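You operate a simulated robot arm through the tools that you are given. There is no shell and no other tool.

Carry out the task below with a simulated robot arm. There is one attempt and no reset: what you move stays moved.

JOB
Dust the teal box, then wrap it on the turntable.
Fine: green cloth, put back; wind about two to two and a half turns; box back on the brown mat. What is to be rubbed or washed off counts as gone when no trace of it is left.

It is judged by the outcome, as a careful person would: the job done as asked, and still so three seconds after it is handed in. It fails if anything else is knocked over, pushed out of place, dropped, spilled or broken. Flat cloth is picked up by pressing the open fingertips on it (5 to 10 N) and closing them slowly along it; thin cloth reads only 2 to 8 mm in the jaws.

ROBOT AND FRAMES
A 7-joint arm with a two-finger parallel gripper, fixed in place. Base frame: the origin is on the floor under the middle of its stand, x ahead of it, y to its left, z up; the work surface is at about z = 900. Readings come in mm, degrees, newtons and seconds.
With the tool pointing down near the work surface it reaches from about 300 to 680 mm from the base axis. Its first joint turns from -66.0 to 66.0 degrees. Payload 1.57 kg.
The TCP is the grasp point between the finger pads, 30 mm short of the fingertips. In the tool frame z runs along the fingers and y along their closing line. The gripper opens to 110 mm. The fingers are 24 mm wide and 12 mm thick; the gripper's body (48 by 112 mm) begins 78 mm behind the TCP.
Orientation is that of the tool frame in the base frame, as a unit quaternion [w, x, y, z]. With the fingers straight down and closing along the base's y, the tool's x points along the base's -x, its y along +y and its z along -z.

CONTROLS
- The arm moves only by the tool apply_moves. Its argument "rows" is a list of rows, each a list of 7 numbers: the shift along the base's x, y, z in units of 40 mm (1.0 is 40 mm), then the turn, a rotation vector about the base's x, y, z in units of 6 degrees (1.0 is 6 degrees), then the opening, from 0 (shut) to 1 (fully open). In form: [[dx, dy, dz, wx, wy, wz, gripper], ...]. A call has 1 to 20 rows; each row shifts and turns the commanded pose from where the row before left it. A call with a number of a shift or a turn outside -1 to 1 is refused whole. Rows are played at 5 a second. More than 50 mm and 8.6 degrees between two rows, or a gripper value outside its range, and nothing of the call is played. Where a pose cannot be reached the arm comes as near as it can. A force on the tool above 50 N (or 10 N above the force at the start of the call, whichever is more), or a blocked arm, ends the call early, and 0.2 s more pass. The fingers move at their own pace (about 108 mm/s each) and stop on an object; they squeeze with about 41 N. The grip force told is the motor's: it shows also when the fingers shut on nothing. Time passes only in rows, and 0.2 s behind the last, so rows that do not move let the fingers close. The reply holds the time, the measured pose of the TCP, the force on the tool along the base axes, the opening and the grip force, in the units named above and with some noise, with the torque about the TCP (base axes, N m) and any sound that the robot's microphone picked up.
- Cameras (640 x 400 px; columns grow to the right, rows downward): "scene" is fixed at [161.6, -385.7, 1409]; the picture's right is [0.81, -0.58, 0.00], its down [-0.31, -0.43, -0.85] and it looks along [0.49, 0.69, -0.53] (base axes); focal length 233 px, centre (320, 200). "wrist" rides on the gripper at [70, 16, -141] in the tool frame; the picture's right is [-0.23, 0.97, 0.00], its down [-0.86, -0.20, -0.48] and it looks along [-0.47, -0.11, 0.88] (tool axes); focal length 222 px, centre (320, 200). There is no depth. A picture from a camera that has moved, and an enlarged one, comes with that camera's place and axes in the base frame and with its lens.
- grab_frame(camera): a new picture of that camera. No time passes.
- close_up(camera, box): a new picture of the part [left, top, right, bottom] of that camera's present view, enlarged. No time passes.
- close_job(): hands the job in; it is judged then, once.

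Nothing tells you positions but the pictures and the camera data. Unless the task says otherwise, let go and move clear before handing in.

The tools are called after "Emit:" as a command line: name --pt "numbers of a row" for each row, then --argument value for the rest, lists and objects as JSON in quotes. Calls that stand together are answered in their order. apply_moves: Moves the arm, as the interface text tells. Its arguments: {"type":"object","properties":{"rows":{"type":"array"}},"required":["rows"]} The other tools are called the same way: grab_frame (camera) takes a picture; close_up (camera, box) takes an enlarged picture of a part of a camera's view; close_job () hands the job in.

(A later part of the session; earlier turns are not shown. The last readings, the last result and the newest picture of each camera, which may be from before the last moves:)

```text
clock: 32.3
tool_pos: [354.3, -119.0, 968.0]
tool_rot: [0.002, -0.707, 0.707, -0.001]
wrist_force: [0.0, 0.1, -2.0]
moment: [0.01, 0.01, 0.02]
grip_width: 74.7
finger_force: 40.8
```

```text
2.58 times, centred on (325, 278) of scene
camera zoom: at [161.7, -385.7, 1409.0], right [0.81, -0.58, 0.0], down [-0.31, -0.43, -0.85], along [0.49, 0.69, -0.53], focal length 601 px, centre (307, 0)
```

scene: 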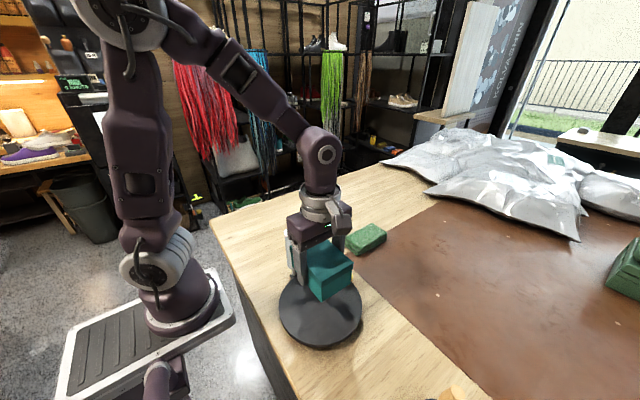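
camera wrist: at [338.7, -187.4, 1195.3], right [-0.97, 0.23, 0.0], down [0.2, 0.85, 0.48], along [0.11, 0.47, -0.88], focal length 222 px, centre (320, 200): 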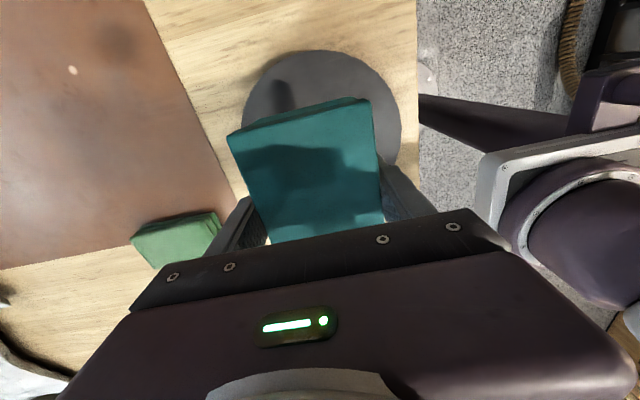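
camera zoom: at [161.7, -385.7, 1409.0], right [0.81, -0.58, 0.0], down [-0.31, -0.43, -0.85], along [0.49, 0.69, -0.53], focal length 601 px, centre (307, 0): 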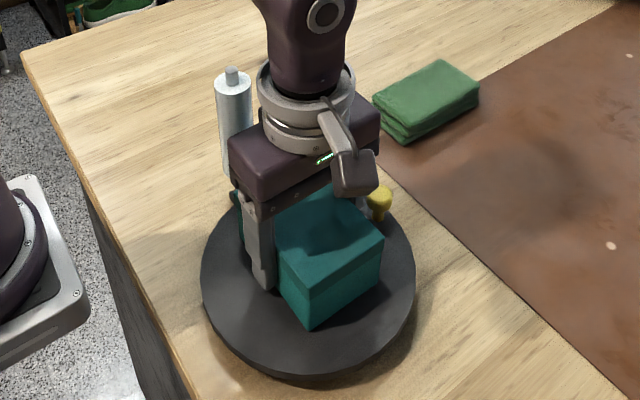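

Emit:
apply_moves --pt "0 0 -0.05 0 0 0 0.6" --pt "0 0 -0.05 0 0 0 0.6" --pt "0 0 -0.03 0 0 0 0.6" --pt "0 0 0 0 0 0 0.6"

```text
clock: 33.3
tool_pos: [353.8, -117.8, 965.9]
tool_rot: [-0.003, 0.708, -0.707, 0.003]
wrist_force: [2.6, -1.6, 45.8]
moment: [-0.09, 1.15, 0.02]
grip_width: 74.8
finger_force: 40.7
```

Emit:
apply_moves --pt "0 0 0.04 0 0 0 0.6" --pt "0 0 0.02 0 0 0 0.6" --pt "0 0 0 0 0 0 0.6"

```text
clock: 34.1
tool_pos: [353.9, -118.7, 965.2]
tool_rot: [0.002, -0.707, 0.707, 0.0]
wrist_force: [0.3, -0.6, -1.8]
moment: [-0.04, 0.02, 0.0]
grip_width: 74.7
finger_force: 40.7
```

Emit:
apply_moves --pt "0 0 -0.02 0 0 0 0.6" --pt "0 0 0 0 0 0 0.6"

```text
clock: 34.7
tool_pos: [353.6, -118.0, 965.4]
tool_rot: [-0.002, 0.707, -0.707, 0.001]
wrist_force: [0.4, -0.3, -2.4]
moment: [-0.01, 0.03, -0.01]
grip_width: 74.7
finger_force: 41.1
```

Emit:
apply_moves --pt "0 0 -0.015 0 0 0 0.6" --pt "0 0 0 0 0 0 0.6"

```text
clock: 35.3
tool_pos: [354.4, -117.8, 964.9]
tool_rot: [0.002, -0.707, 0.707, -0.001]
wrist_force: [-0.3, -0.2, -2.2]
moment: [-0.02, 0.0, 0.01]
grip_width: 74.8
finger_force: 40.9
```

Emit:
apply_moves --pt "0 0 -0.02 0 0 0 0.6" --pt "0 0 0 0 0 0 0.6"

```text
clock: 35.9
tool_pos: [354.3, -118.5, 964.9]
tool_rot: [-0.002, 0.707, -0.707, 0.002]
wrist_force: [-0.1, 1.4, 32.1]
moment: [0.37, 1.28, -0.02]
grip_width: 74.7
finger_force: 41.1
```

Emit:
apply_moves --pt "0 0 0.015 0 0 0 0.6" --pt "0 0 0 0 0 0 0.6"

```text
clock: 36.5
tool_pos: [354.4, -119.1, 965.5]
tool_rot: [-0.001, 0.707, -0.707, 0.002]
wrist_force: [1.1, 0.0, 7.1]
moment: [-0.5, 0.24, 0.04]
grip_width: 74.7
finger_force: 40.8
```

Emit:
apply_moves --pt "0 0 0.005 0 0 0 0.66" --pt "0 0 0 0 0 0 0.7" --pt "0 0 0 0 0 0 0.76" --pt "0 0 0 0 0 0 0.82" --pt "0 0 0 0 0 0 0.82"

Emit:
close_up --camera "scene" --box '[260, 200, 390, 355]'

Emit:
grab_frame --camera "wrist"

```text
clock: 37.7
tool_pos: [354.3, -118.3, 964.4]
tool_rot: [-0.002, 0.707, -0.707, 0.001]
wrist_force: [-0.8, -0.1, -0.7]
moment: [0.02, 0.01, -0.01]
grip_width: 90.0
finger_force: 0.1
```

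```text
2.58 times, centred on (325, 278) of scene
camera zoom: at [161.6, -385.7, 1409.0], right [0.81, -0.58, 0.0], down [-0.31, -0.43, -0.85], along [0.49, 0.69, -0.53], focal length 601 px, centre (307, 0)
```

zoom: 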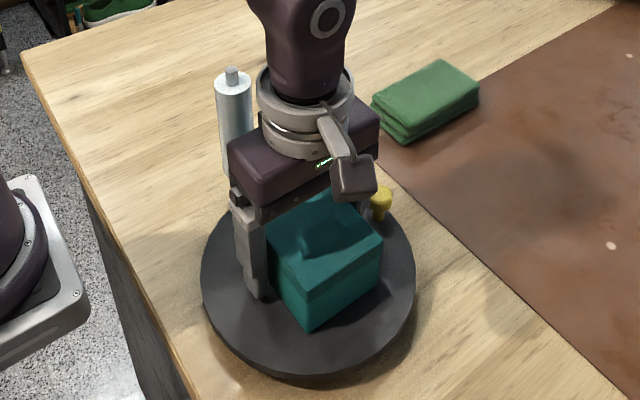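

```text
taken
camera wrist: at [336.2, -187.9, 1107.5], right [-0.97, 0.23, 0.0], down [0.2, 0.85, 0.48], along [0.11, 0.47, -0.88], focal length 222 px, centre (320, 200)
```

wrist: 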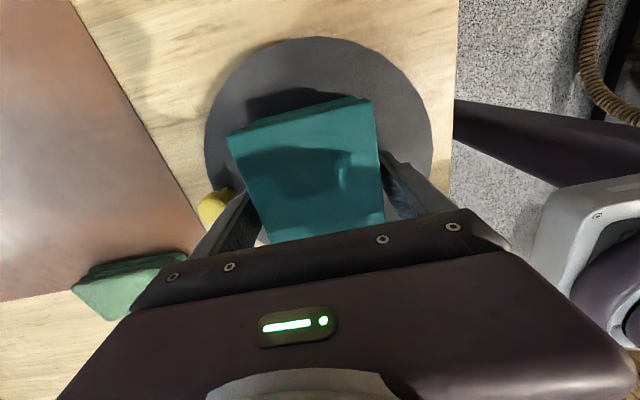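

The box is set down on the disc and released. I'll lift off, close the fingers into a peg, and look at it before tilting the tool to push the knob.

Emit:
apply_moves --pt "0 0 0.4 0 0 0 0.82" --pt "0 0 0.9 0 0 0 0.82" --pt "0 0 0.9 0 0 0 0.82" --pt "0.4 0.2 0.5 0 0 0 0.82" --pt "0.6 0.3 0.2 0.5 0 0 0" --pt "0.6 0.3 0 0.5 0 0 0" --pt "0 0 0 0.5 0 0 0" --pt "0 0 0 0.5 0 0 0" --pt "0 0 0 0 0 0 0"

Emit:
grab_frame --camera "scene"

Emit:
close_up --camera "scene" --box '[260, 200, 390, 355]'

Emit:
grab_frame --camera "wrist"

```text
clock: 39.7
tool_pos: [418.5, -86.7, 1081.1]
tool_rot: [0.076, -0.703, 0.703, 0.073]
wrist_force: [-0.3, 0.2, 0.4]
moment: [-0.01, 0.03, 0.02]
grip_width: 0.0
finger_force: 21.0
```

```text
taken
```

scene: 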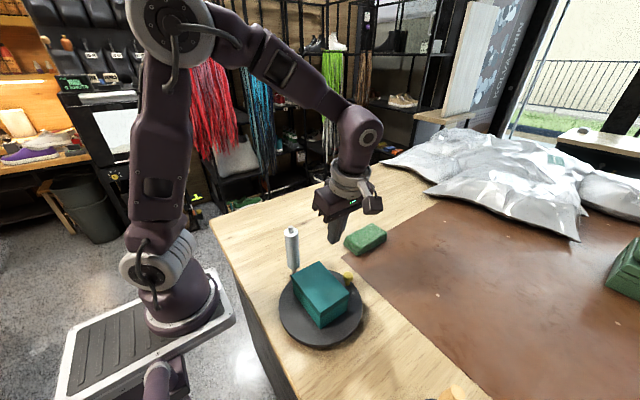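

```text
2.58 times, centred on (325, 278) of scene
camera zoom: at [161.6, -385.7, 1409.0], right [0.81, -0.58, 0.0], down [-0.31, -0.43, -0.85], along [0.49, 0.69, -0.53], focal length 601 px, centre (307, 0)
```

zoom: 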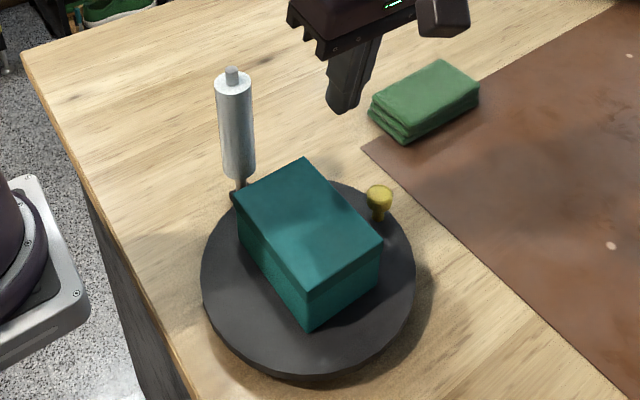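

```text
taken
camera wrist: at [400.7, -184.0, 1205.3], right [-0.97, 0.22, 0.04], down [0.2, 0.74, 0.65], along [0.11, 0.64, -0.76], focal length 222 px, centre (320, 200)
```

wrist: 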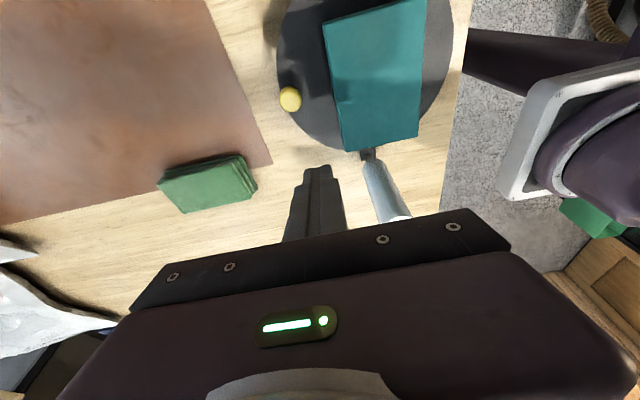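

Emit:
apply_moves --pt "0.09 0.04 -0.8 0 0 0 0" --pt "0 0 -0.8 0 0 0 0" --pt "0 0 -0.7 0 0 0 0" --pt "0 0 -0.35 0 0 0 0" --pt "0 0 -0.17 0 0 0 0" --pt "0 0 0 0 0 0 0"

Emit:
close_up --camera "scene" --box '[260, 200, 390, 355]'

Emit:
grab_frame --camera "wrist"

```text
clock: 41.1
tool_pos: [419.9, -84.5, 967.7]
tool_rot: [0.076, -0.703, 0.703, 0.073]
wrist_force: [0.0, 1.3, 1.0]
moment: [0.0, 0.01, -0.05]
grip_width: 0.0
finger_force: 21.2
```

```text
2.58 times, centred on (325, 278) of scene
camera zoom: at [161.6, -385.7, 1409.0], right [0.81, -0.58, 0.0], down [-0.31, -0.43, -0.85], along [0.49, 0.69, -0.53], focal length 601 px, centre (307, 0)
```

zoom: 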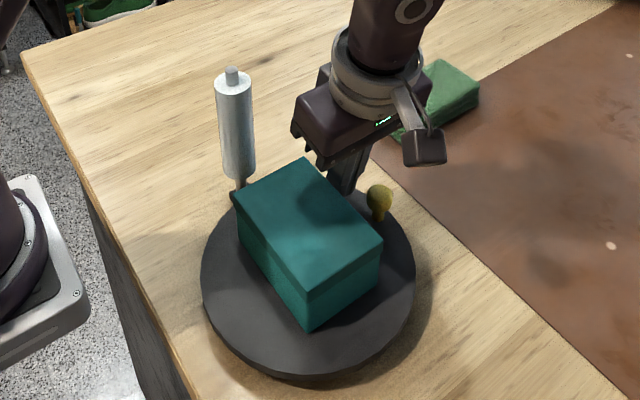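

```text
taken
camera wrist: at [403.1, -182.2, 1092.5], right [-0.97, 0.22, 0.04], down [0.2, 0.74, 0.65], along [0.11, 0.64, -0.76], focal length 222 px, centre (320, 200)
```

wrist: 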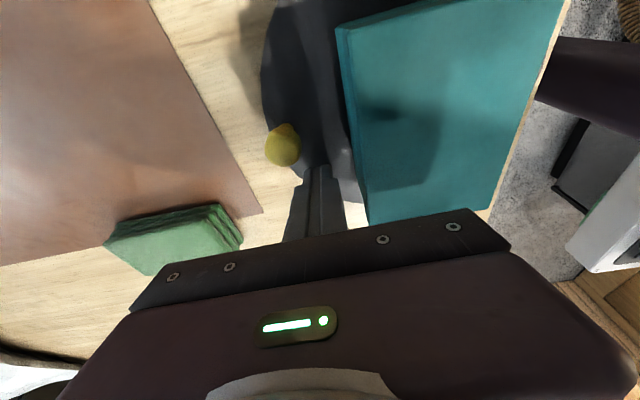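

The peg is behind the knob, clear of the box. I'll start pushing clockwise with a short test arc to check contact and see how the film behaves.

Emit:
apply_moves --pt "0.1296 -0.305 0 0 0 0 0" --pt "0.0745 -0.3226 0 0 0 0 0" --pt "0.0173 -0.3308 0 0 0 0 0" --pt "-0.0405 -0.3287 0 0 0 0 0" --pt "-0.0967 -0.3167 0 0 0 0 0"

Emit:
close_up --camera "scene" --box '[260, 200, 390, 355]'

Emit:
grab_frame --camera "wrist"

```text
clock: 41.7
tool_pos: [426.2, -98.0, 969.3]
tool_rot: [-0.077, 0.707, -0.699, -0.083]
wrist_force: [-3.3, 16.1, 12.0]
moment: [-0.02, -0.11, 0.12]
grip_width: 0.0
finger_force: 21.4
stopped in row 3: the force on the tool passed its limit at 66 N (the readings are from after the stop); the commanded pose is now the measured one
```

```text
2.58 times, centred on (325, 278) of scene
camera zoom: at [161.4, -385.2, 1409.2], right [0.81, -0.58, 0.0], down [-0.31, -0.43, -0.85], along [0.49, 0.69, -0.53], focal length 601 px, centre (307, 0)
```

zoom: 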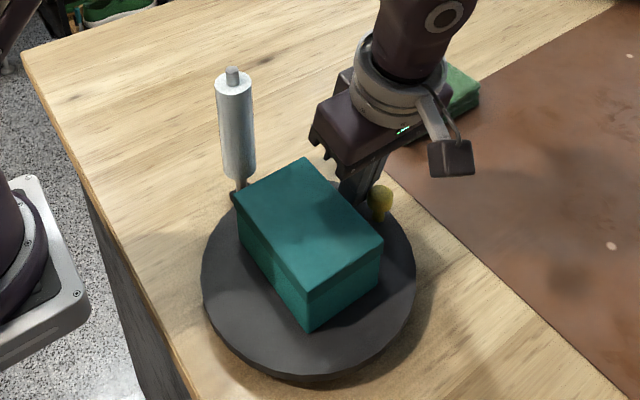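

```text
taken
camera wrist: at [411.5, -198.7, 1091.5], right [-0.98, 0.21, 0.06], down [0.2, 0.73, 0.66], along [0.1, 0.65, -0.75], focal length 222 px, centre (320, 200)
```

wrist: 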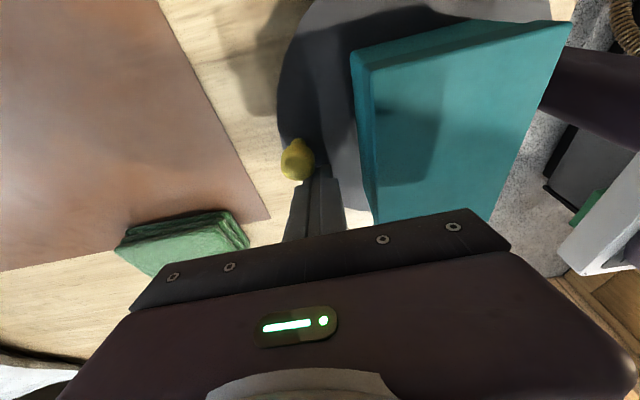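

Emit:
apply_moves --pt "0.008 -0.05 0 0 0 0 0" --pt "0.008 -0.05 0 0 0 0 0" --pt "0.005 -0.05 0 0 0 0 0" --pt "0.005 -0.05 0 0 0 0 0"

Emit:
close_up --camera "scene" --box '[260, 200, 390, 355]'

```text
clock: 42.4
tool_pos: [428.0, -99.8, 968.0]
tool_rot: [-0.078, 0.707, -0.697, -0.087]
wrist_force: [-2.7, 12.0, 10.9]
moment: [-0.04, -0.1, 0.06]
grip_width: 0.0
finger_force: 21.4
stopped in row 3: the force on the tool passed its limit at 53 N (the readings are from after the stop); the commanded pose is now the measured one
```

```text
2.58 times, centred on (325, 278) of scene
camera zoom: at [161.4, -385.4, 1409.2], right [0.81, -0.58, 0.0], down [-0.31, -0.43, -0.85], along [0.49, 0.69, -0.53], focal length 601 px, centre (307, 0)
```

zoom: 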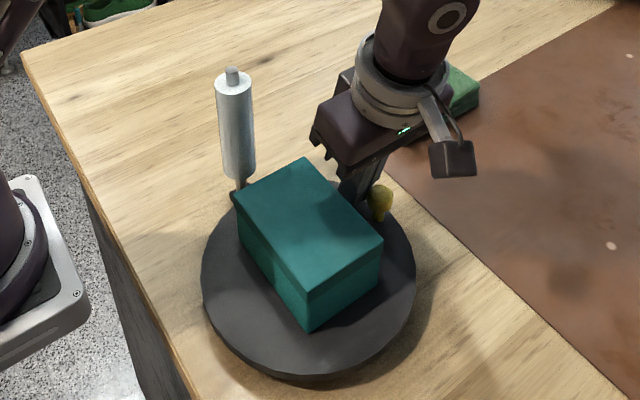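

The disc resists at over 50 N clockwise, so it seems to turn only the other way. I'll back off, hop to the other side of the knob, and try counter-clockwise gently.

Emit:
apply_moves --pt "0 0.4 0 0 0 0 0" --pt "0 0 0.9 -0.2 -0.13 -0.13 0" --pt "0 0 0.9 0 0 0 0" --pt "-0.07 -0.92 0 0 0 0 0" --pt "-0.07 -0.92 0 0 0 0 0" --pt "0 0 0 0 0 0 0"

Emit:
grab_frame --camera "wrist"

Emit:
close_up --camera "scene" --box '[260, 200, 390, 355]'

```text
clock: 43.8
tool_pos: [420.5, -159.8, 1039.4]
tool_rot: [-0.075, 0.703, -0.703, -0.074]
wrist_force: [1.1, 0.0, 0.1]
moment: [0.0, 0.02, 0.01]
grip_width: 0.0
finger_force: 21.3
```

```text
taken
camera wrist: at [403.4, -256.5, 1164.6], right [-0.97, 0.22, 0.04], down [0.2, 0.74, 0.65], along [0.11, 0.64, -0.76], focal length 222 px, centre (320, 200)
```

wrist: 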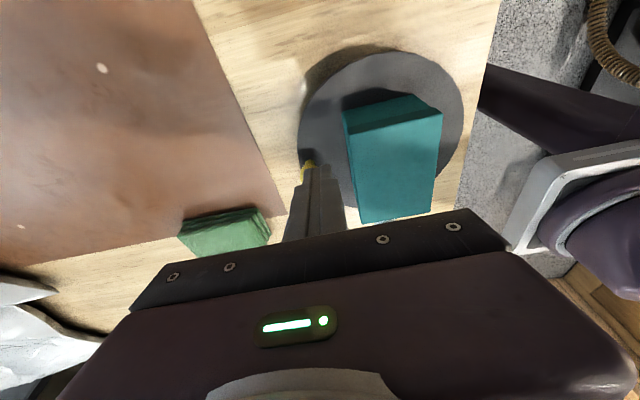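

```text
2.58 times, centred on (325, 278) of scene
camera zoom: at [161.6, -385.7, 1409.0], right [0.81, -0.58, 0.0], down [-0.31, -0.43, -0.85], along [0.49, 0.69, -0.53], focal length 601 px, centre (307, 0)
```

zoom: 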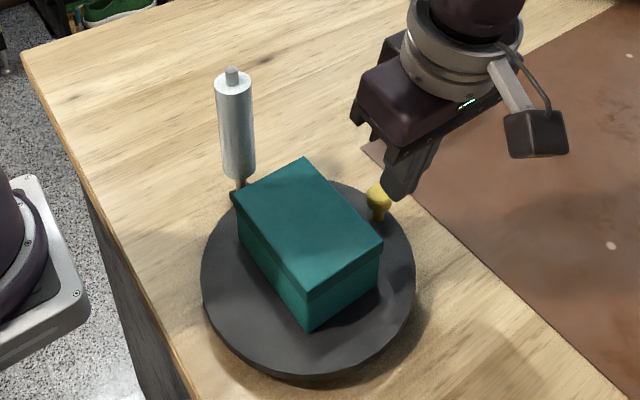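

Emit:
apply_moves --pt "0 0 -0.8 0 0 0 0" --pt "0 0 -0.7 0 0 0 0" --pt "0 0 -0.3 0 0 0 0" --pt "0 0 0 0 0 0 0" --pt "0.02 0.1 0 0 0 0 0" --pt "0.02 0.1 0 0 0 0 0" --pt "0.02 0.05 0 0 0 0 0" --pt "0.01 0.05 0 0 0 0 0" --pt "0.01 0.05 0 0 0 0 0" --pt "0.01 0.05 0 0 0 0 0" --pt "0.01 0.05 0 0 0 0 0"

Emit:
grab_frame --camera "wrist"

Emit:
close_up --camera "scene" --box '[260, 200, 390, 355]'

```text
clock: 46.2
tool_pos: [425.9, -140.6, 968.0]
tool_rot: [-0.076, 0.703, -0.703, -0.074]
wrist_force: [0.1, 0.4, -0.5]
moment: [-0.01, 0.01, 0.01]
grip_width: 0.0
finger_force: 20.7
```

```text
taken
camera wrist: at [408.0, -237.6, 1092.2], right [-0.97, 0.22, 0.04], down [0.2, 0.74, 0.65], along [0.11, 0.64, -0.76], focal length 222 px, centre (320, 200)
```

wrist: 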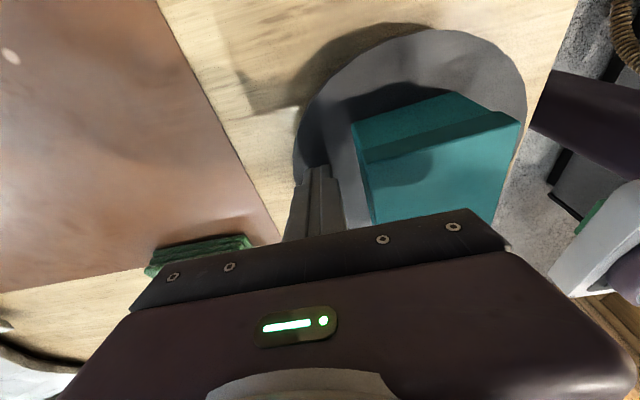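

```text
2.58 times, centred on (325, 278) of scene
camera zoom: at [161.6, -385.7, 1409.0], right [0.81, -0.58, 0.0], down [-0.31, -0.43, -0.85], along [0.49, 0.69, -0.53], focal length 601 px, centre (307, 0)
```

zoom: 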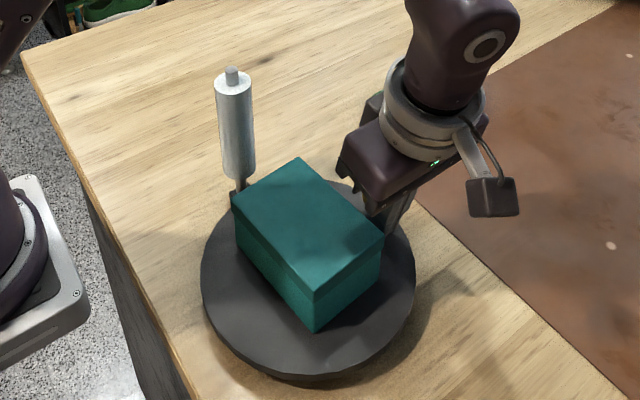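

Counter-clockwise turns freely: the box and disc have already moved a few degrees with almost no force. I'll keep pushing along the circle slowly and watch the film.

Emit:
apply_moves --pt "0.098 0.166 0 0 0 0 0" --pt "0.022 0.164 0 0 0 0 0" --pt "0.007 0.166 0 0 0 0 0" --pt "-0.007 0.166 0 0 0 0 0" --pt "-0.022 0.164 0 0 0 0 0" --pt "-0.036 0.162 0 0 0 0 0" --pt "-0.05 0.158 0 0 0 0 0" --pt "-0.063 0.153 0 0 0 0 0"

Emit:
grab_frame --camera "wrist"

Emit:
close_up --camera "scene" --box '[260, 200, 390, 355]'

```text
clock: 48.0
tool_pos: [423.7, -87.9, 968.5]
tool_rot: [-0.077, 0.703, -0.703, -0.072]
wrist_force: [0.2, -1.5, -0.7]
moment: [-0.02, 0.02, -0.01]
grip_width: 0.0
finger_force: 21.1
```

```text
taken
camera wrist: at [406.0, -185.2, 1092.6], right [-0.97, 0.22, 0.04], down [0.2, 0.74, 0.65], along [0.11, 0.64, -0.76], focal length 222 px, centre (320, 200)
```

wrist: 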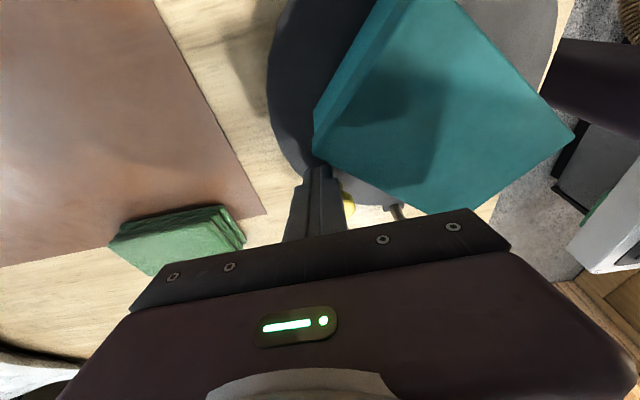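

```text
2.58 times, centred on (325, 278) of scene
camera zoom: at [161.6, -385.7, 1409.0], right [0.81, -0.58, 0.0], down [-0.31, -0.43, -0.85], along [0.49, 0.69, -0.53], focal length 601 px, centre (307, 0)
```

zoom: 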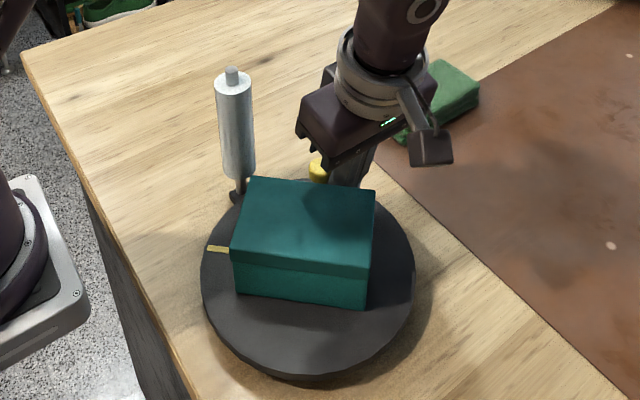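

Emit:
close_up --camera "scene" --box '[280, 215, 350, 275]'

Emit:
close_up --camera "wrist" --box '[280, 130, 420, 230]'

```text
6.67 times, centred on (315, 245) of scene
camera zoom: at [161.6, -385.7, 1409.0], right [0.81, -0.58, 0.0], down [-0.31, -0.43, -0.85], along [0.49, 0.69, -0.53], focal length 1553 px, centre (353, -100)
```

zoom: 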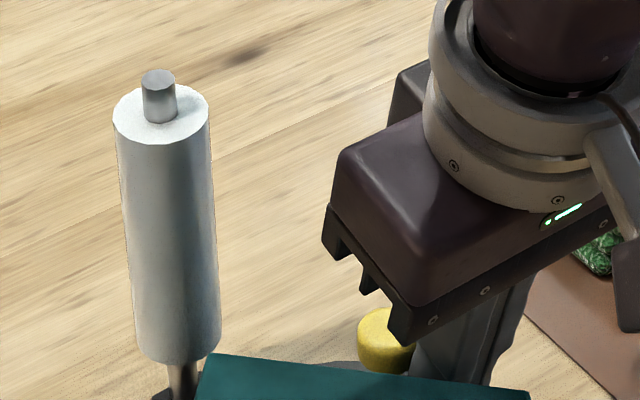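

```text
4.00 times, centred on (350, 180) of wrist
camera zoom: at [406.0, -185.2, 1092.6], right [-0.97, 0.22, 0.04], down [0.2, 0.74, 0.65], along [0.11, 0.64, -0.76], focal length 888 px, centre (200, 280)
```

zoom: 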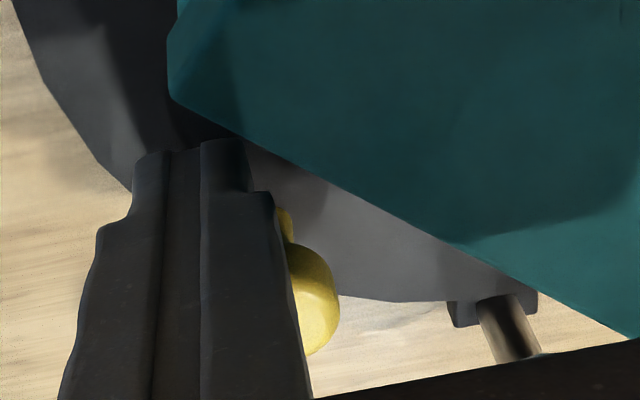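

Emit:
apply_moves --pt "-0.1195 0.2179 0 0 0 0 0" --pt "-0.1471 0.2005 0 0 0 0 0" --pt "-0.1718 0.1796 0 0 0 0 0" --pt "-0.1938 0.1556 0 0 0 0 0" --pt "-0.2126 0.1288 0 0 0 0 0"

Emit:
grab_frame --camera "wrist"

Emit:
close_up --camera "scene" --box '[260, 200, 390, 355]'

```text
clock: 49.2
tool_pos: [388.4, -52.2, 968.2]
tool_rot: [-0.076, 0.703, -0.703, -0.073]
wrist_force: [0.9, 0.1, 0.0]
moment: [-0.01, 0.01, -0.01]
grip_width: 0.1
finger_force: 20.9
```

```text
taken
camera wrist: at [372.1, -150.0, 1092.6], right [-0.97, 0.22, 0.04], down [0.2, 0.74, 0.65], along [0.11, 0.64, -0.76], focal length 222 px, centre (320, 200)
```

wrist: 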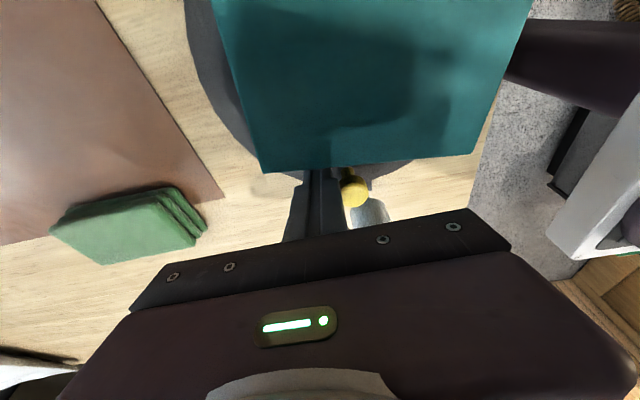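

```text
2.58 times, centred on (325, 278) of scene
camera zoom: at [161.6, -385.7, 1409.0], right [0.81, -0.58, 0.0], down [-0.31, -0.43, -0.85], along [0.49, 0.69, -0.53], focal length 601 px, centre (307, 0)
```

zoom: 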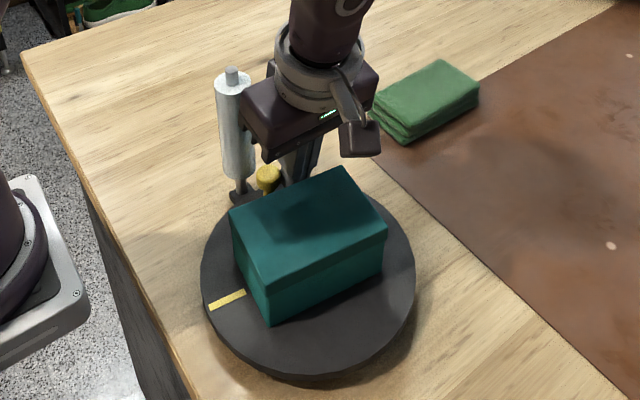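

Emit:
apply_moves --pt "-0.2274 0.1001 0 0 0 0 0" --pt "-0.2386 0.0695 0 0 0 0 0" --pt "-0.2455 0.0378 0 0 0 0 0" --pt "-0.2485 0.0053 0 0 0 0 0" --pt "-0.247 -0.027 0 0 0 0 0" --pt "-0.2415 -0.0591 0 0 0 0 0" --pt "-0.2316 -0.0901 0 0 0 0 0"

Emit:
grab_frame --camera "wrist"

Emit:
close_up --camera "scene" --box '[260, 200, 390, 355]'

```text
clock: 50.8
tool_pos: [322.3, -51.7, 967.5]
tool_rot: [0.076, -0.703, 0.703, 0.073]
wrist_force: [-0.9, 0.4, 0.5]
moment: [-0.02, -0.01, 0.02]
grip_width: 0.0
finger_force: 21.0
```

```text
taken
camera wrist: at [304.6, -149.2, 1092.5], right [-0.97, 0.22, 0.04], down [0.2, 0.74, 0.65], along [0.11, 0.64, -0.76], focal length 222 px, centre (320, 200)
```

wrist: 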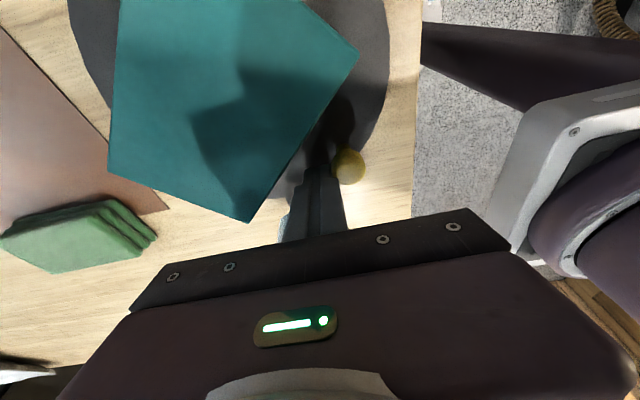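

```text
2.58 times, centred on (325, 278) of scene
camera zoom: at [161.6, -385.7, 1409.0], right [0.81, -0.58, 0.0], down [-0.31, -0.43, -0.85], along [0.49, 0.69, -0.53], focal length 601 px, centre (307, 0)
```

zoom: 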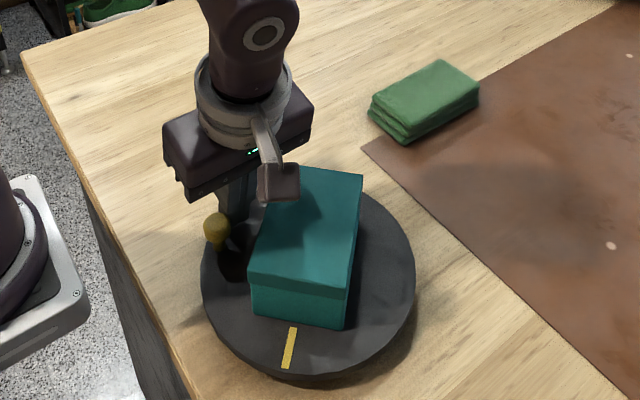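

Emit:
apply_moves --pt "-0.2179 -0.1195 0 0 0 0 0" --pt "-0.2005 -0.1471 0 0 0 0 0" --pt "-0.1796 -0.1718 0 0 0 0 0" --pt "-0.1556 -0.1938 0 0 0 0 0" --pt "-0.1288 -0.2126 0 0 0 0 0" --pt "-0.1001 -0.2274 0 0 0 0 0" --pt "-0.0695 -0.2386 0 0 0 0 0" --pt "-0.0378 -0.2455 0 0 0 0 0" --pt "-0.0053 -0.2485 0 0 0 0 0" --pt "0.027 -0.247 0 0 0 0 0"

Emit:
grab_frame --camera "wrist"

Emit:
close_up --camera "scene" --box '[260, 200, 390, 355]'

```text
clock: 53.0
tool_pos: [278.3, -135.4, 968.2]
tool_rot: [0.076, -0.703, 0.703, 0.073]
wrist_force: [0.8, 0.0, 0.1]
moment: [-0.01, 0.0, 0.01]
grip_width: 0.0
finger_force: 21.3
```

```text
taken
camera wrist: at [262.0, -231.3, 1092.4], right [-0.97, 0.22, 0.04], down [0.2, 0.74, 0.65], along [0.11, 0.64, -0.76], focal length 222 px, centre (320, 200)
```

wrist: 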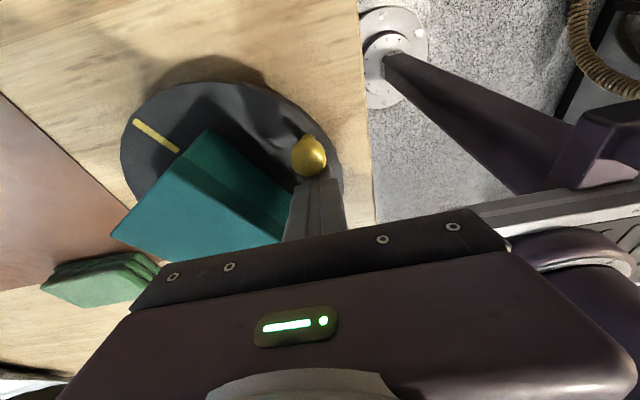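

```text
2.58 times, centred on (325, 278) of scene
camera zoom: at [161.6, -385.7, 1409.0], right [0.81, -0.58, 0.0], down [-0.31, -0.43, -0.85], along [0.49, 0.69, -0.53], focal length 601 px, centre (307, 0)
```

zoom: 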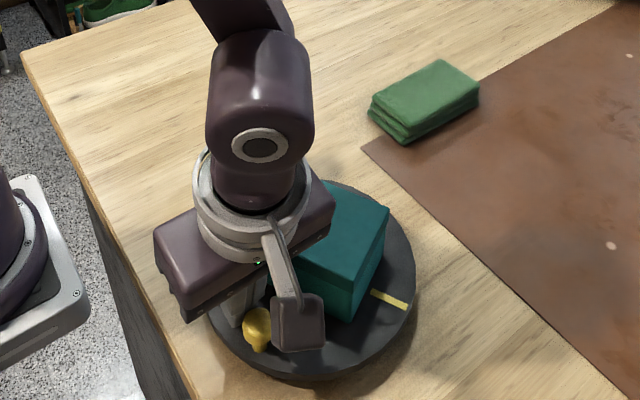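

Emit:
apply_moves --pt "0.0591 -0.2415 0 0 0 0 0" --pt "0.0901 -0.2316 0 0 0 0 0" --pt "0.1195 -0.2179 0 0 0 0 0" --pt "0.1471 -0.2005 0 0 0 0 0" --pt "0.1718 -0.1796 0 0 0 0 0" --pt "0.1938 -0.1556 0 0 0 0 0" --pt "0.2126 -0.1288 0 0 0 0 0" --pt "0.2274 -0.1001 0 0 0 0 0"

Emit:
grab_frame --camera "wrist"

Emit:
grab_frame --camera "scene"

Emit:
close_up --camera "scene" --box '[260, 200, 390, 355]'

```text
clock: 54.8
tool_pos: [327.6, -192.2, 966.3]
tool_rot: [0.076, -0.703, 0.704, 0.074]
wrist_force: [0.5, -0.6, -0.9]
moment: [-0.01, 0.03, 0.03]
grip_width: 0.0
finger_force: 21.5
```

```text
taken
camera wrist: at [311.3, -289.4, 1092.2], right [-0.97, 0.22, 0.04], down [0.2, 0.74, 0.65], along [0.11, 0.64, -0.76], focal length 222 px, centre (320, 200)
```

wrist: 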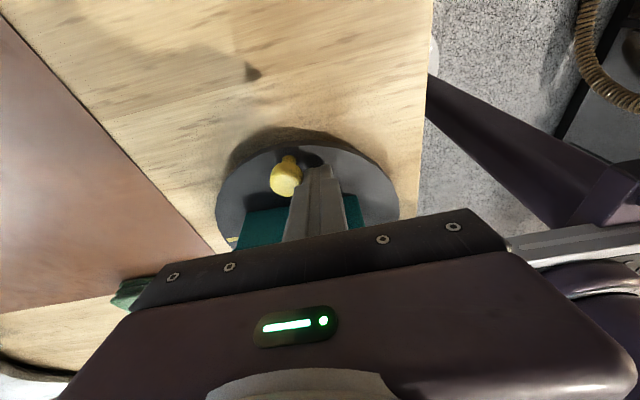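

```text
taken
```

scene: 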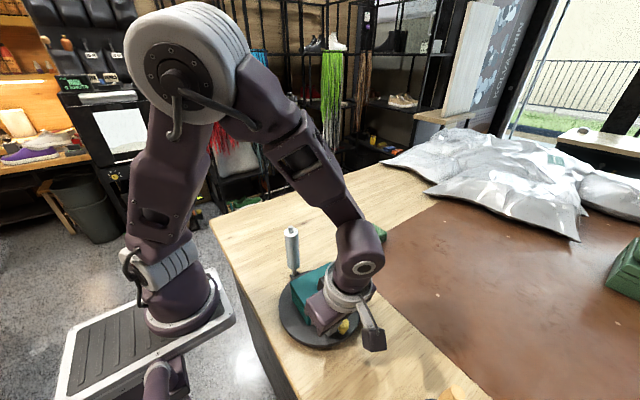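

```text
2.58 times, centred on (325, 278) of scene
camera zoom: at [161.6, -385.7, 1409.0], right [0.81, -0.58, 0.0], down [-0.31, -0.43, -0.85], along [0.49, 0.69, -0.53], focal length 601 px, centre (307, 0)
```

zoom: 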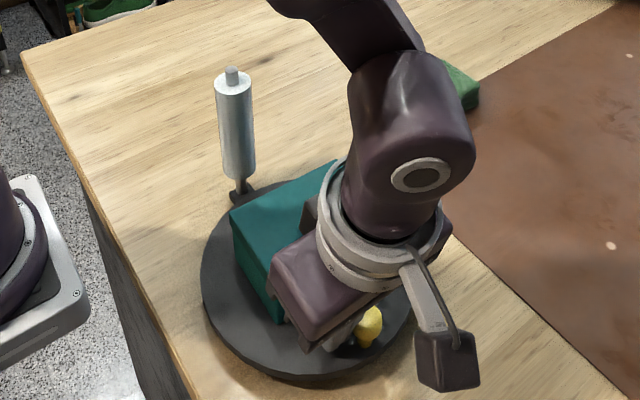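

Emit:
apply_moves --pt "0.2386 -0.0695 0 0 0 0 0" --pt "0.2455 -0.0378 0 0 0 0 0" --pt "0.2485 -0.0053 0 0 0 0 0" --pt "0.247 0.027 0 0 0 0 0" --pt "0.2415 0.0591 0 0 0 0 0" --pt "0.2316 0.0901 0 0 0 0 0" --pt "0.2179 0.1195 0 0 0 0 0" --pt "0.2005 0.1471 0 0 0 0 0" --pt "0.1796 0.1718 0 0 0 0 0" --pt "0.1556 0.1938 0 0 0 0 0" --pt "0.1288 0.2126 0 0 0 0 0" --pt "0.1001 0.2274 0 0 0 0 0"

Emit:
grab_frame --camera "wrist"

Emit:
close_up --camera "scene" --box '[260, 200, 390, 355]'

```text
clock: 57.1
tool_pos: [412.0, -158.1, 967.4]
tool_rot: [0.07, -0.703, 0.703, 0.082]
wrist_force: [-6.5, 1.9, -1.2]
moment: [0.02, 0.13, 0.11]
grip_width: 0.3
finger_force: 21.6
stopped in row 11: the force on the tool passed its limit at 52 N (the readings are from after the stop); the commanded pose is now the measured one
```

```text
taken
camera wrist: at [398.1, -256.5, 1091.1], right [-0.97, 0.22, 0.07], down [0.21, 0.73, 0.65], along [0.09, 0.64, -0.76], focal length 222 px, centre (320, 200)
```

wrist: 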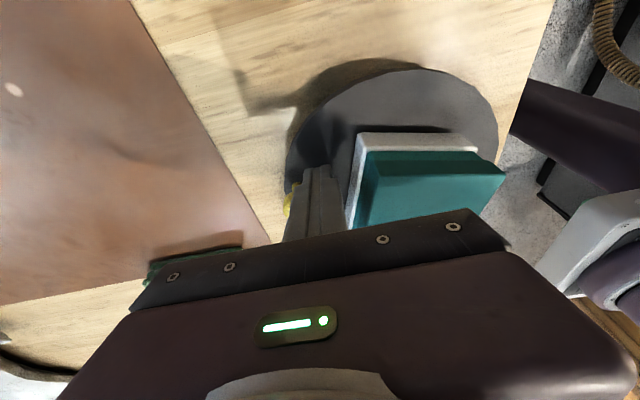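

```text
2.58 times, centred on (325, 278) of scene
camera zoom: at [161.5, -385.7, 1409.1], right [0.81, -0.58, 0.0], down [-0.31, -0.43, -0.85], along [0.49, 0.69, -0.53], focal length 601 px, centre (307, 0)
```

zoom: 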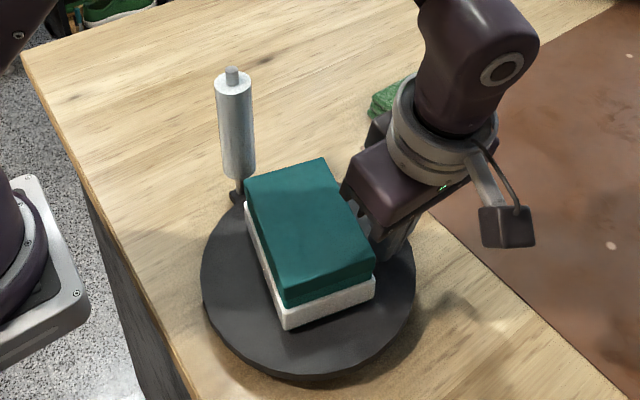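

A white film band has now appeared around the box, so the first turn registered. The peg has slipped to the inside of the knob and jammed, so I'll look closely before repositioning it.

Emit:
close_up --camera "wrist" --box '[250, 60, 510, 240]'

Emit:
close_up --camera "scene" --box '[290, 230, 390, 330]'

```text
2.22 times, centred on (380, 150) of wrist
camera zoom: at [398.1, -256.5, 1091.1], right [-0.97, 0.22, 0.07], down [0.21, 0.73, 0.65], along [0.09, 0.64, -0.76], focal length 494 px, centre (187, 311)
```

zoom: 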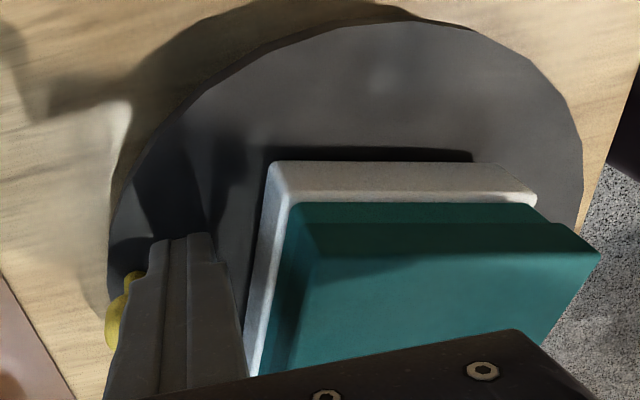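

```text
4.00 times, centred on (340, 280) of scene
camera zoom: at [161.5, -385.7, 1409.1], right [0.81, -0.58, 0.0], down [-0.31, -0.43, -0.85], along [0.49, 0.69, -0.53], focal length 932 px, centre (240, -120)
```

zoom: 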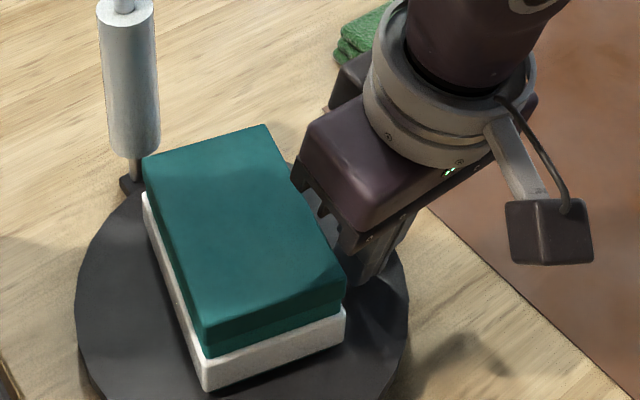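

Emit:
apply_moves --pt "-0.04 -0.15 0 0 -0.16 0 0" --pt "-0.04 -0.2 0 0 0 0 0" --pt "0.1 -0.05 0 0 0 0 0" --pt "0.2 0 0 0 0 0 0" --pt "0.2 0 0 0 0 0 0" --pt "0 0 0 0 0 0 0"

Emit:
grab_frame --camera "wrist"

Emit:
close_up --camera "scene" --box '[260, 200, 390, 355]'

```text
clock: 57.9
tool_pos: [406.9, -171.9, 966.2]
tool_rot: [-0.075, 0.704, -0.701, -0.085]
wrist_force: [-0.2, 0.2, -0.4]
moment: [-0.03, 0.02, -0.01]
grip_width: 0.2
finger_force: 22.0
stopped in row 4: the force on the tool passed its limit at 56 N (the readings are from after the stop); the commanded pose is now the measured one
```

```text
taken
camera wrist: at [394.2, -270.6, 1089.4], right [-0.97, 0.22, 0.07], down [0.21, 0.73, 0.65], along [0.09, 0.65, -0.75], focal length 222 px, centre (320, 200)
```

wrist: 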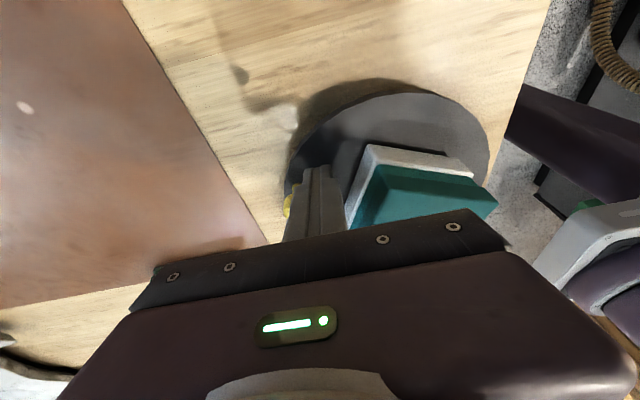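

```text
2.58 times, centred on (325, 278) of scene
camera zoom: at [161.6, -385.7, 1409.0], right [0.81, -0.58, 0.0], down [-0.31, -0.43, -0.85], along [0.49, 0.69, -0.53], focal length 601 px, centre (307, 0)
```

zoom: 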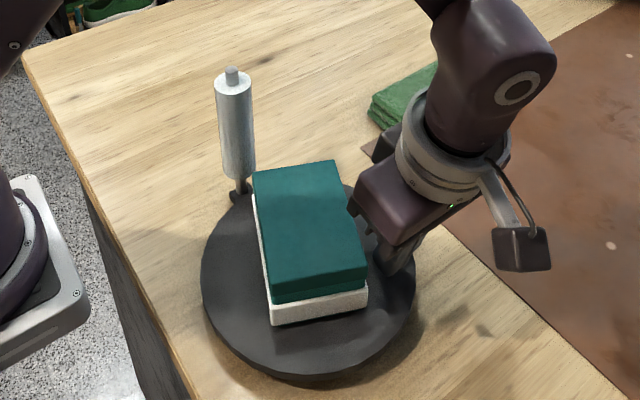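

The disc was nudged back a few degrees and the peg is still inside the knob. I'll pull the peg straight out along its axis and look before going back in.

Emit:
apply_moves --pt "0 -0.08 0.4 0 0 0 0" --pt "0 -0.17 0.8 0 0 0 0" --pt "0 -0.17 0.8 -0.1 -0.12 -0.03 0" --pt "0 -0.17 0.8 0 0 0 0" --pt "0 0 0 0 0 0 0"

Emit:
grab_frame --camera "wrist"

Emit:
close_up --camera "scene" --box '[260, 200, 390, 355]'

```text
clock: 59.1
tool_pos: [409.3, -194.2, 1077.9]
tool_rot: [-0.075, 0.703, -0.703, -0.078]
wrist_force: [-0.4, -0.2, 0.0]
moment: [0.02, 0.02, -0.02]
grip_width: 0.0
finger_force: 21.6
```

```text
taken
camera wrist: at [392.5, -292.7, 1202.6], right [-0.97, 0.22, 0.05], down [0.2, 0.73, 0.65], along [0.1, 0.64, -0.76], focal length 222 px, centre (320, 200)
```

wrist: 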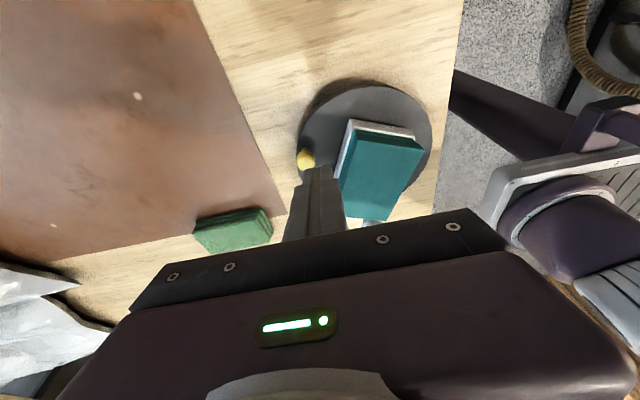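

```text
2.58 times, centred on (325, 278) of scene
camera zoom: at [161.6, -385.7, 1409.0], right [0.81, -0.58, 0.0], down [-0.31, -0.43, -0.85], along [0.49, 0.69, -0.53], focal length 601 px, centre (307, 0)
```

zoom: 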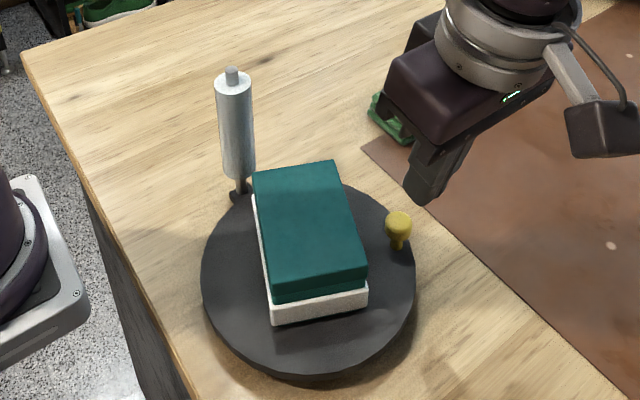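

Emit:
apply_moves --pt "0.17 0.2 -0.6 0 0 0 0" --pt "0 0 -0.8 0 0 0 0" --pt "0 0 -0.8 0 0 0 0" --pt "0 0 -0.35 0 0 0 0" --pt "0 0 -0.22 0 0 0 0" --pt "0 0 0 0 0 0 0"

Emit:
grab_frame --camera "wrist"

Emit:
close_up --camera "scene" --box '[260, 200, 390, 355]'

```text
clock: 60.5
tool_pos: [415.1, -187.6, 966.7]
tool_rot: [-0.074, 0.704, -0.702, -0.078]
wrist_force: [0.6, 0.2, 0.2]
moment: [0.0, -0.06, -0.01]
grip_width: 0.1
finger_force: 21.6
```

```text
taken
camera wrist: at [398.9, -285.0, 1091.6], right [-0.97, 0.22, 0.05], down [0.2, 0.73, 0.65], along [0.1, 0.64, -0.76], focal length 222 px, centre (320, 200)
```

wrist: 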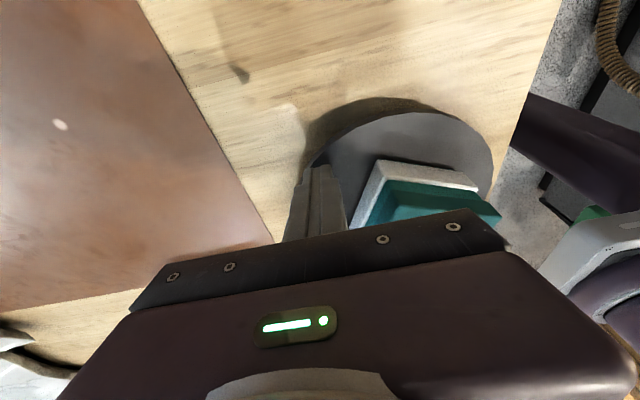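

```text
2.58 times, centred on (325, 278) of scene
camera zoom: at [161.6, -385.7, 1409.0], right [0.81, -0.58, 0.0], down [-0.31, -0.43, -0.85], along [0.49, 0.69, -0.53], focal length 601 px, centre (307, 0)
```

zoom: 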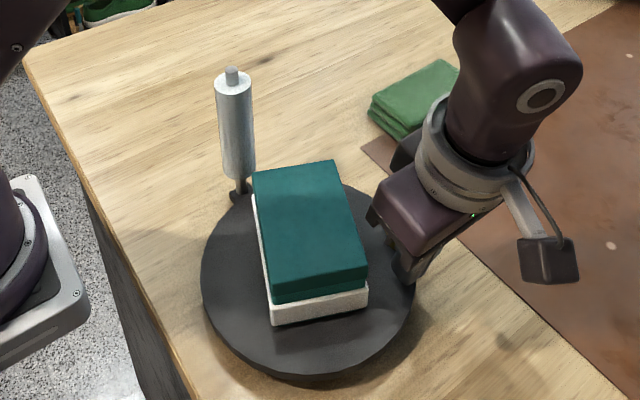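

Emit:
apply_moves --pt "0.04 0.1 0 0 0 0 0" --pt "0.04 0.11 0 0 0 0 0" --pt "0.0881 0.11 0 0 0 0 0" --pt "0.0881 0.11 0 0 0 0 0" --pt "0.0729 0.1203 0 0 0 0 0" --pt "0.0729 0.1203 0 0 0 0 0" --pt "0.1133 0.2573 0 0 0 0 0" --pt "0.0786 0.27 0 0 0 0 0"

Emit:
grab_frame --camera "wrist"

Emit:
close_up --camera "scene" --box '[260, 200, 390, 355]'

```text
clock: 62.3
tool_pos: [439.0, -137.9, 967.7]
tool_rot: [-0.075, 0.703, -0.703, -0.078]
wrist_force: [0.4, 0.5, -1.3]
moment: [-0.03, 0.02, 0.0]
grip_width: 0.0
finger_force: 21.6
```

```text
taken
camera wrist: at [422.7, -236.4, 1091.5], right [-0.97, 0.22, 0.05], down [0.2, 0.73, 0.65], along [0.1, 0.64, -0.76], focal length 222 px, centre (320, 200)
```

wrist: 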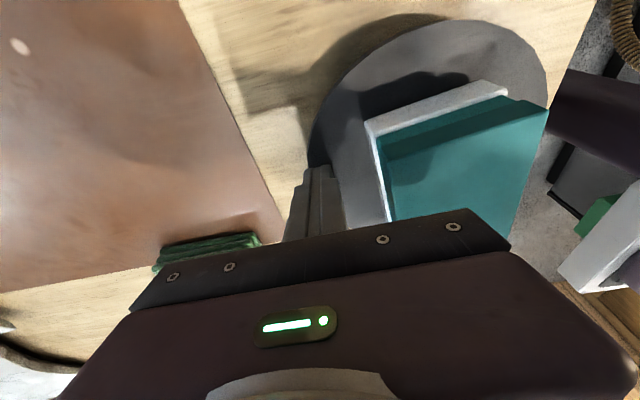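

```text
2.58 times, centred on (325, 278) of scene
camera zoom: at [161.6, -385.7, 1409.0], right [0.81, -0.58, 0.0], down [-0.31, -0.43, -0.85], along [0.49, 0.69, -0.53], focal length 601 px, centre (307, 0)
```

zoom: 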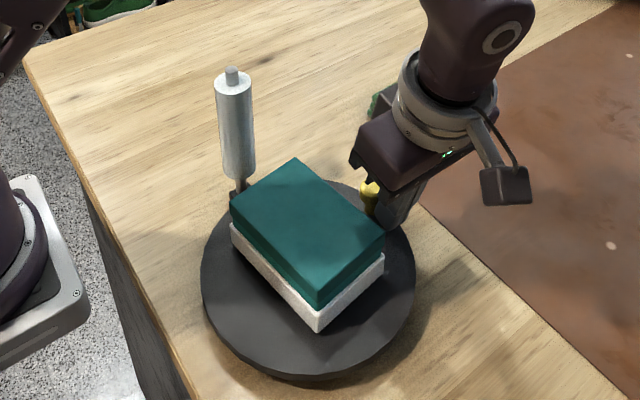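

Emit:
apply_moves --pt "0.0428 0.2778 0 0 0 0 0" --pt "0.006 0.2812 0 0 0 0 0" --pt "-0.0306 0.2795 0 0 0 0 0" --pt "-0.0669 0.2733 0 0 0 0 0" --pt "-0.102 0.2621 0 0 0 0 0" --pt "-0.1352 0.2466 0 0 0 0 0" --pt "-0.1665 0.2269 0 0 0 0 0" --pt "-0.1944 0.2032 0 0 0 0 0" --pt "-0.2193 0.17 0 0 0 0 0" --pt "-0.2406 0.11 0 0 0 0 0"

Emit:
grab_frame --camera "wrist"

Emit:
close_up --camera "scene" --box '[260, 200, 390, 355]'

```text
clock: 64.5
tool_pos: [393.6, -44.8, 966.2]
tool_rot: [-0.075, 0.704, -0.702, -0.078]
wrist_force: [0.3, -0.3, 0.8]
moment: [0.01, 0.02, -0.01]
grip_width: 0.0
finger_force: 21.3
```

```text
taken
camera wrist: at [378.0, -143.6, 1091.5], right [-0.97, 0.22, 0.05], down [0.2, 0.73, 0.65], along [0.1, 0.64, -0.76], focal length 222 px, centre (320, 200)
```

wrist: 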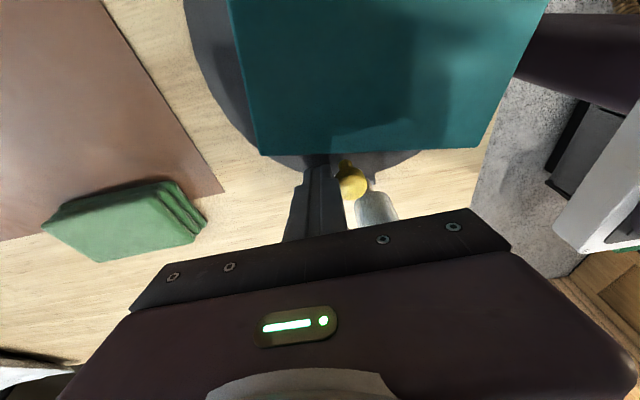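

```text
2.58 times, centred on (325, 278) of scene
camera zoom: at [161.6, -385.7, 1409.0], right [0.81, -0.58, 0.0], down [-0.31, -0.43, -0.85], along [0.49, 0.69, -0.53], focal length 601 px, centre (307, 0)
```

zoom: 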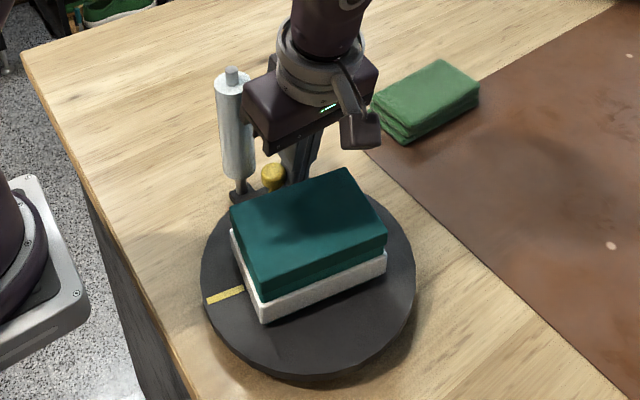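

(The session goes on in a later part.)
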